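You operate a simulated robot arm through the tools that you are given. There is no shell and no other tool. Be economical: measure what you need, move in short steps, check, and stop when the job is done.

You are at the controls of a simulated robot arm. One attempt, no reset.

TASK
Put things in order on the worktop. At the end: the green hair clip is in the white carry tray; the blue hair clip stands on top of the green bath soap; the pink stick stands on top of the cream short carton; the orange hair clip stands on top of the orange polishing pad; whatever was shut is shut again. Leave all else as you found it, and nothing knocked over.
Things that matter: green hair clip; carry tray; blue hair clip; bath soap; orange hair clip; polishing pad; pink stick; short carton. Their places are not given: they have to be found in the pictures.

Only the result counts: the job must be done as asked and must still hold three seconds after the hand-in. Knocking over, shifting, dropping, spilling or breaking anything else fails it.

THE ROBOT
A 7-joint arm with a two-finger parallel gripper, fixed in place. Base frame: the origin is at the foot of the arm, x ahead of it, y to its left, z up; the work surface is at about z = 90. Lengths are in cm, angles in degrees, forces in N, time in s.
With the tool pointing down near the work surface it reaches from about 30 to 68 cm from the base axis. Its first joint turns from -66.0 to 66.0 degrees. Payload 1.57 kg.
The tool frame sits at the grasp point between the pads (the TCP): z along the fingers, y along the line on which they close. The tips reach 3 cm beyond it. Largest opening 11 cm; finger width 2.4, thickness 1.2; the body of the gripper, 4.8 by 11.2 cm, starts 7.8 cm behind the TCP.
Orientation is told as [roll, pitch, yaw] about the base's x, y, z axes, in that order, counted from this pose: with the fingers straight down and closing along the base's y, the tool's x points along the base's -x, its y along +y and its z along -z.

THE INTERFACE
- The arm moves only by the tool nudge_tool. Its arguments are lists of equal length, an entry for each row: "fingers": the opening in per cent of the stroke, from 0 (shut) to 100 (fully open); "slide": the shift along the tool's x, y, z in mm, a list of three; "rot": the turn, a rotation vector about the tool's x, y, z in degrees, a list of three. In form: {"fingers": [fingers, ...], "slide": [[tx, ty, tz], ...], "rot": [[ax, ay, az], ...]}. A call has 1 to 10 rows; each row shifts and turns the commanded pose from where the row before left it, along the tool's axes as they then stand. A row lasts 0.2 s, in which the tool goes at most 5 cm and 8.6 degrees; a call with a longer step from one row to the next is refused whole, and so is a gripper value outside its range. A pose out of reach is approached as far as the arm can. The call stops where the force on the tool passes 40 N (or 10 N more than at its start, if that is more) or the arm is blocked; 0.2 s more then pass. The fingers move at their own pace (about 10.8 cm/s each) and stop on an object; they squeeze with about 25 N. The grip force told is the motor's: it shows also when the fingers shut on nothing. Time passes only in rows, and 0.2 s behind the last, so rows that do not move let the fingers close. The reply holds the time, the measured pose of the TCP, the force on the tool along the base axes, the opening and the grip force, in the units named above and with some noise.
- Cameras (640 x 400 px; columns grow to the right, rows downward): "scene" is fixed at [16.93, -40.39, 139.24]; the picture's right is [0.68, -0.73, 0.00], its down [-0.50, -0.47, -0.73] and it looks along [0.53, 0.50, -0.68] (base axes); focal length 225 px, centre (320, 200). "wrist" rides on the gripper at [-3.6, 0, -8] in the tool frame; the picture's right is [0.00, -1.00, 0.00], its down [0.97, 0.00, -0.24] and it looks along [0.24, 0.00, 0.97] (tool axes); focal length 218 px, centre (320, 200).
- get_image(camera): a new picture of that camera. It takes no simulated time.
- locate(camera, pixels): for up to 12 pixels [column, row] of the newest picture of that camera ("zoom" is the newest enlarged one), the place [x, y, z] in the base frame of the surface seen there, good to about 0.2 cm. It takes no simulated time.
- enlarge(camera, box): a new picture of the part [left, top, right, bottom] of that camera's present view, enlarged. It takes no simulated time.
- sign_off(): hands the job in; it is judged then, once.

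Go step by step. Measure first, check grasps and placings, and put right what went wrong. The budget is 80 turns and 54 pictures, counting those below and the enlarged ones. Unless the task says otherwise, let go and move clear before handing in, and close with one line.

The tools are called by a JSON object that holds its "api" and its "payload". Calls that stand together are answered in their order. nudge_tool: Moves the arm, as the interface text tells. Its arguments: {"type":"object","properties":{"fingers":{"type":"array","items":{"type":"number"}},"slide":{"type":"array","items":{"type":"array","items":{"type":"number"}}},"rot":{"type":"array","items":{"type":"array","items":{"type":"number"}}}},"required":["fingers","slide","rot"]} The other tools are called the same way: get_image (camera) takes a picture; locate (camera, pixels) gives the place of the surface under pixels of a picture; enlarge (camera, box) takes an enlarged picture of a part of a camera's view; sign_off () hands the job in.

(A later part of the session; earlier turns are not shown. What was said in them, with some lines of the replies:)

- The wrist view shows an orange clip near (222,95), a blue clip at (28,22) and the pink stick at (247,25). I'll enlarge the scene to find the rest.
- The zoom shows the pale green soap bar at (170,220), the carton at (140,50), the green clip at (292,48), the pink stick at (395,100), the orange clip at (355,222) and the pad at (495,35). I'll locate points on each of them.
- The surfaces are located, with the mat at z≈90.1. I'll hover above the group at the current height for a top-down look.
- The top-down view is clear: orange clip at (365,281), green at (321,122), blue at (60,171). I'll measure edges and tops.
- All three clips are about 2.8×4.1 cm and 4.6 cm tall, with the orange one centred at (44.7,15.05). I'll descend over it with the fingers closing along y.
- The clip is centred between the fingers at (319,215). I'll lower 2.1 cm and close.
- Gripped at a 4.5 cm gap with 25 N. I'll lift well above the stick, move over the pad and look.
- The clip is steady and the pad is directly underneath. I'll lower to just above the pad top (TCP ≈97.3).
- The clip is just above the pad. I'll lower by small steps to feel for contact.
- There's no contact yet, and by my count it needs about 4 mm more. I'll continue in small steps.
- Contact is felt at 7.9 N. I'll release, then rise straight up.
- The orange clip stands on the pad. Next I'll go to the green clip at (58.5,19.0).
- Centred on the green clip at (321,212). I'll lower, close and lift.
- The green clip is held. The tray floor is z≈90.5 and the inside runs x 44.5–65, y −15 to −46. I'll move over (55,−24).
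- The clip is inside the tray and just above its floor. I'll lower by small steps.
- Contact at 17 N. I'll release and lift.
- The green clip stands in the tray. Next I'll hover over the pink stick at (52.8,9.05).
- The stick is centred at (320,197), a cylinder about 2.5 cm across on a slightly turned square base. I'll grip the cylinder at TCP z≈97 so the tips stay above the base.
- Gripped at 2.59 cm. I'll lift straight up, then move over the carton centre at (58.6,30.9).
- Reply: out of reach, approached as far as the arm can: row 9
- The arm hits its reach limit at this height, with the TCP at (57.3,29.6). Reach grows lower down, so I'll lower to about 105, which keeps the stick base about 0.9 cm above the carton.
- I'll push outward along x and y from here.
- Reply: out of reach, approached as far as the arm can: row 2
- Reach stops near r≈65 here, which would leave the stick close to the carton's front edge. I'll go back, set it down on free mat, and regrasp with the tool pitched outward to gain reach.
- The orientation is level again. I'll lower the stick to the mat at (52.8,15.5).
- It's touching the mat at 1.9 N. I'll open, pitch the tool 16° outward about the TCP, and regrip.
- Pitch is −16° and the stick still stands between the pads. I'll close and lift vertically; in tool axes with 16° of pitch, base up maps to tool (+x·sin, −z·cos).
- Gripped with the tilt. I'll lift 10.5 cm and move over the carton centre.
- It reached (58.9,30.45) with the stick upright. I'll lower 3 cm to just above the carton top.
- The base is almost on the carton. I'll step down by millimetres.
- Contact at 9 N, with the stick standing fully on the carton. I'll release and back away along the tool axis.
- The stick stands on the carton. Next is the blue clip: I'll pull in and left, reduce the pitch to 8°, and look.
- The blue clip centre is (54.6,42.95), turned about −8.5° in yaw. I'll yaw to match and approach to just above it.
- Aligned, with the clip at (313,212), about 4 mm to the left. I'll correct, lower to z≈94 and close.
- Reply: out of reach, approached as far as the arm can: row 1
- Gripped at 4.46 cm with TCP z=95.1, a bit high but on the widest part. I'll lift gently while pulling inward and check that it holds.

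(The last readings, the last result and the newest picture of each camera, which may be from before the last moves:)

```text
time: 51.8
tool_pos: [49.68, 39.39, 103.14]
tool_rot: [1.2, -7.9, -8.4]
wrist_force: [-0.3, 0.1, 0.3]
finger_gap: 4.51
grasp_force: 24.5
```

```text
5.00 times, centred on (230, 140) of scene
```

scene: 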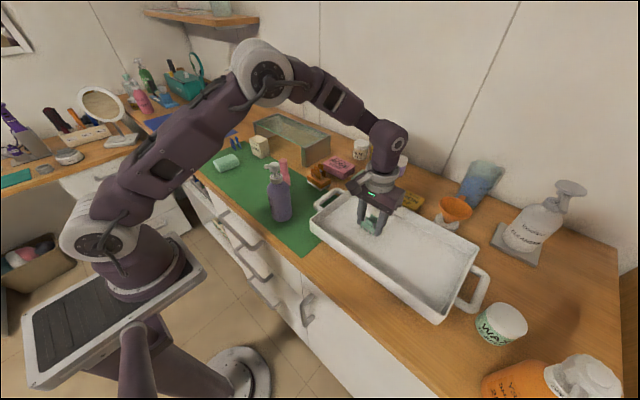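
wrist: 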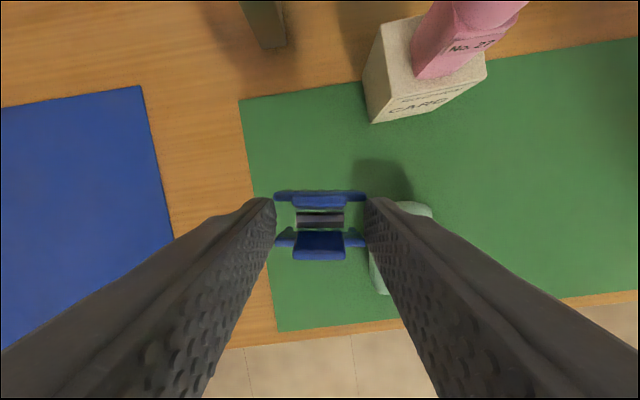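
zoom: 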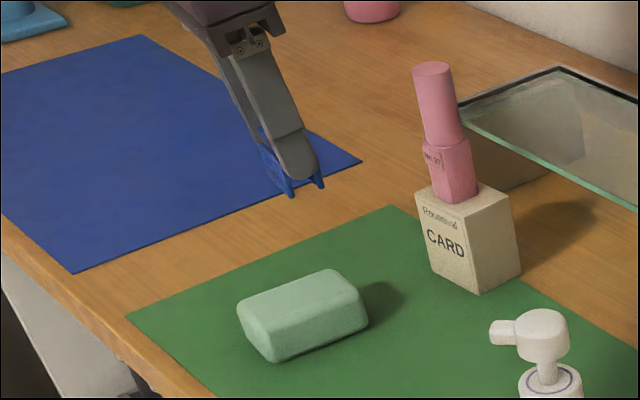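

The clip is held securely. I'll move over the soap centre at (44.9,32.6) and lower to about 1 cm above its top.

{"api": "nudge_tool", "payload": {"fingers": [20, 20, 20, 20, 20, 20], "slide": [[13.2, -25, -2.3], [13.2, -25, -2.3], [13.1, -25.2, -2.4], [0, 0, 0], [4.3, -0.6, 30], [0, 0, 0]], "rot": [[0, 0, 0], [0, 0, 0], [0, 0, 0], [0, 0, 0], [0, 0, 0], [0, 0, 0]]}}

{"api": "get_image", "payload": {"camera": "wrist"}}

{"api": "enlarge", "payload": {"camera": "scene", "box": [200, 130, 260, 185]}}

```text
time: 53.2
tool_pos: [44.63, 32.6, 100.11]
tool_rot: [1.3, -7.9, -8.5]
wrist_force: [-0.1, -0.6, 0.1]
finger_gap: 4.46
grasp_force: 24.7
```

```text
17 pictures are left
```

wrist: 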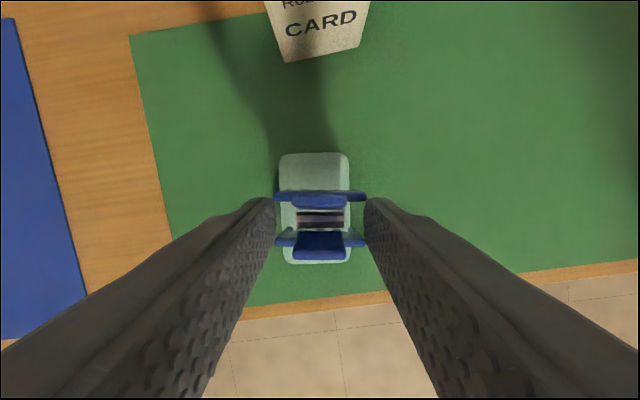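

```text
7.27 times, centred on (230, 158) of scene
```

zoom: 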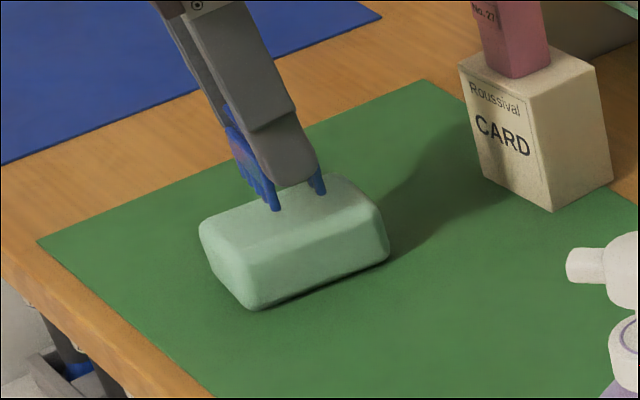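

The clip is aligned over the soap at (317,210). I'll nudge 1.5 mm left and lower most of the remaining gap.

{"api": "nudge_tool", "payload": {"fingers": [20, 20, 20, 20], "slide": [[0.9, 1.5, 6], [0.3, 0, 2], [0.2, 0, 1.5], [0, 0, 0]], "rot": [[0, 0, 0], [0, 0, 0], [0, 0, 0], [0, 0, 0]]}}

```text
time: 54.2
tool_pos: [44.84, 32.63, 99.18]
tool_rot: [1.2, -8.0, -8.4]
wrist_force: [-0.7, -0.1, -0.5]
finger_gap: 4.49
grasp_force: 25.1
```

{"api": "nudge_tool", "payload": {"fingers": [20, 20, 20, 20], "slide": [[0.2, 0, 1.2], [0.2, 0, 1], [0.2, 0, 1], [0, 0, 0]], "rot": [[0, 0, 0], [0, 0, 0], [0, 0, 0], [0, 0, 0]]}}

```text
time: 55.2
tool_pos: [44.8, 32.65, 98.91]
tool_rot: [1.1, -7.9, -8.4]
wrist_force: [-0.3, -1.0, 0.3]
finger_gap: 4.47
grasp_force: 24.3
```

{"api": "nudge_tool", "payload": {"fingers": [20, 20, 20], "slide": [[0.2, 0, 1], [0.2, 0, 1], [0, 0, 0]], "rot": [[0, 0, 0], [0, 0, 0], [0, 0, 0]]}}

{"api": "enlarge", "payload": {"camera": "scene", "box": [210, 140, 250, 180]}}

```text
time: 56.0
tool_pos: [44.77, 32.65, 98.72]
tool_rot: [1.3, -7.9, -8.4]
wrist_force: [0.7, 0.9, 0.0]
finger_gap: 4.48
grasp_force: 24.5
```

```text
10.00 times, centred on (230, 160) of scene
```

zoom: 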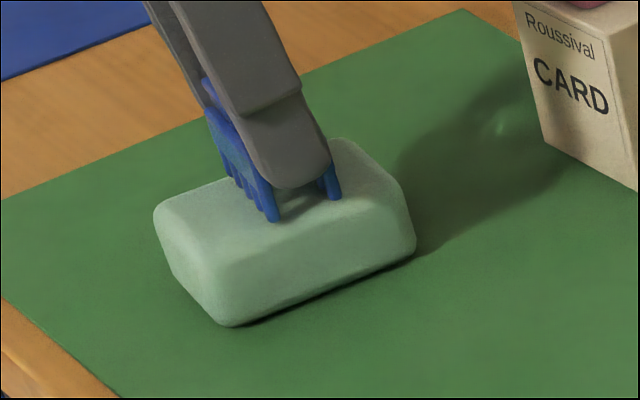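

Still no force, but it's visibly close. I'll take another 1–2 mm.

{"api": "nudge_tool", "payload": {"fingers": [20, 20, 20], "slide": [[0.2, 0, 1], [0.1, 0, 0.8], [0, 0, 0]], "rot": [[0, 0, 0], [0, 0, 0], [0, 0, 0]]}}

```text
time: 56.8
tool_pos: [44.76, 32.57, 98.64]
tool_rot: [1.2, -8.0, -8.4]
wrist_force: [2.7, 1.2, 8.6]
finger_gap: 4.48
grasp_force: 24.9
```

Contact at 8.6 N. I'll release and back off along the tool axis.

{"api": "nudge_tool", "payload": {"fingers": [42, 48, 58, 58, 58, 58, 58, 58, 58], "slide": [[0, 0, 0], [0, 0, 0], [0, 0, 0], [0, 0, 0], [0, 0, -25], [0, 0, -40], [0, 0, -45], [0, 0, -40], [0, 0, 0]], "rot": [[0, 0, 0], [0, 0, 0], [0, 0, 0], [0, 0, 0], [0, 0, 0], [0, 0, 0], [0, 0, 0], [0, 0, 0], [0, 0, 0]]}}

{"api": "get_image", "payload": {"camera": "wrist"}}

{"api": "enlarge", "payload": {"camera": "scene", "box": [200, 110, 350, 220]}}

```text
time: 58.8
tool_pos: [42.83, 32.81, 113.23]
tool_rot: [1.1, -7.9, -8.4]
wrist_force: [-1.1, 0.2, -0.4]
finger_gap: 6.37
grasp_force: 0.1
```

```text
14 pictures are left
```

wrist: 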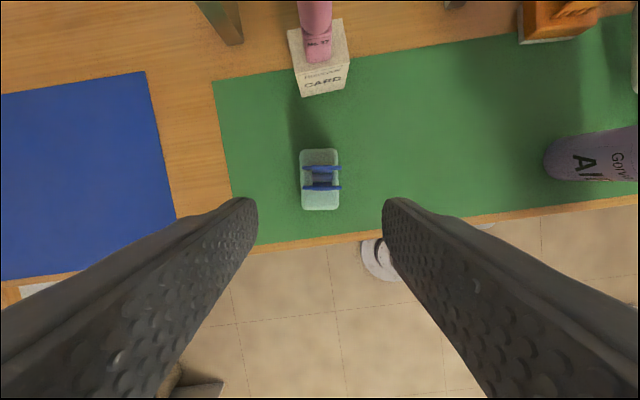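

```text
3.64 times, centred on (275, 165) of scene
```

zoom: 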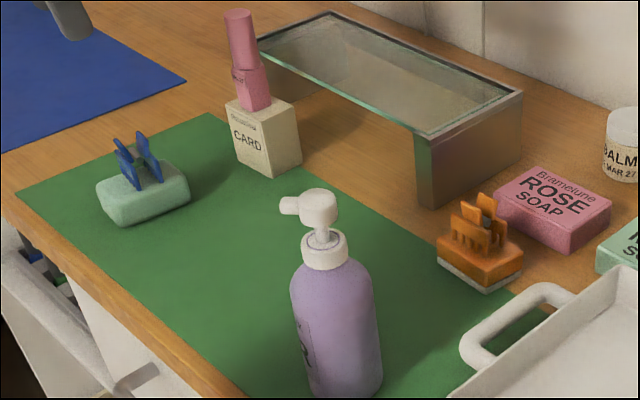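

All four items look placed. I'll take one last full view before handing in.

{"api": "nudge_tool", "payload": {"fingers": [58, 58, 58, 58], "slide": [[0, -30, -20], [0, -30, -20], [0, -20, 0], [0, 0, 0]], "rot": [[0, 0, 0], [0, 0, 0], [0, 0, 0], [0, 0, 0]]}}

{"api": "get_image", "payload": {"camera": "scene"}}

```text
time: 59.8
tool_pos: [41.08, 24.71, 116.8]
tool_rot: [1.2, -7.9, -8.4]
wrist_force: [0.1, 0.4, -0.4]
finger_gap: 6.36
grasp_force: 0.1
```

```text
12 pictures are left
```

scene: 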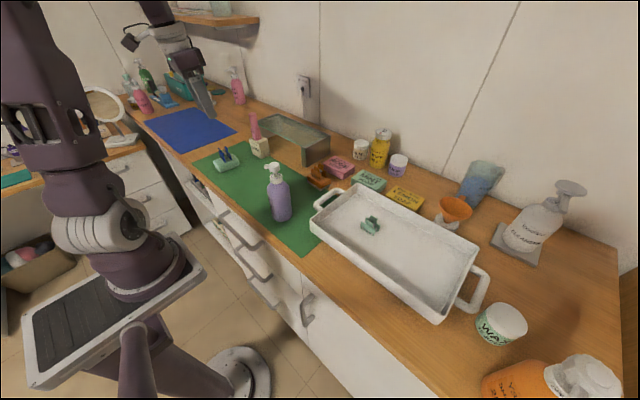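

The full view shows the green clip in the tray (370,225), blue on the soap (226,158), stick on the carton (257,135) and orange on the pad (318,175). Nothing else has moved, so I'm handing in.

{"api": "sign_off", "payload": {}}

```text
The job is handed in.
```

I handed the job in with all four items placed: the green clip in the carry tray, the blue clip on the green soap bar (I took that, not the MINT SOAP box, as the bath soap), the pink stick on the cream carton and the orange clip on the polishing pad. I opened nothing, and the last picture shows everything else upright and where it was.
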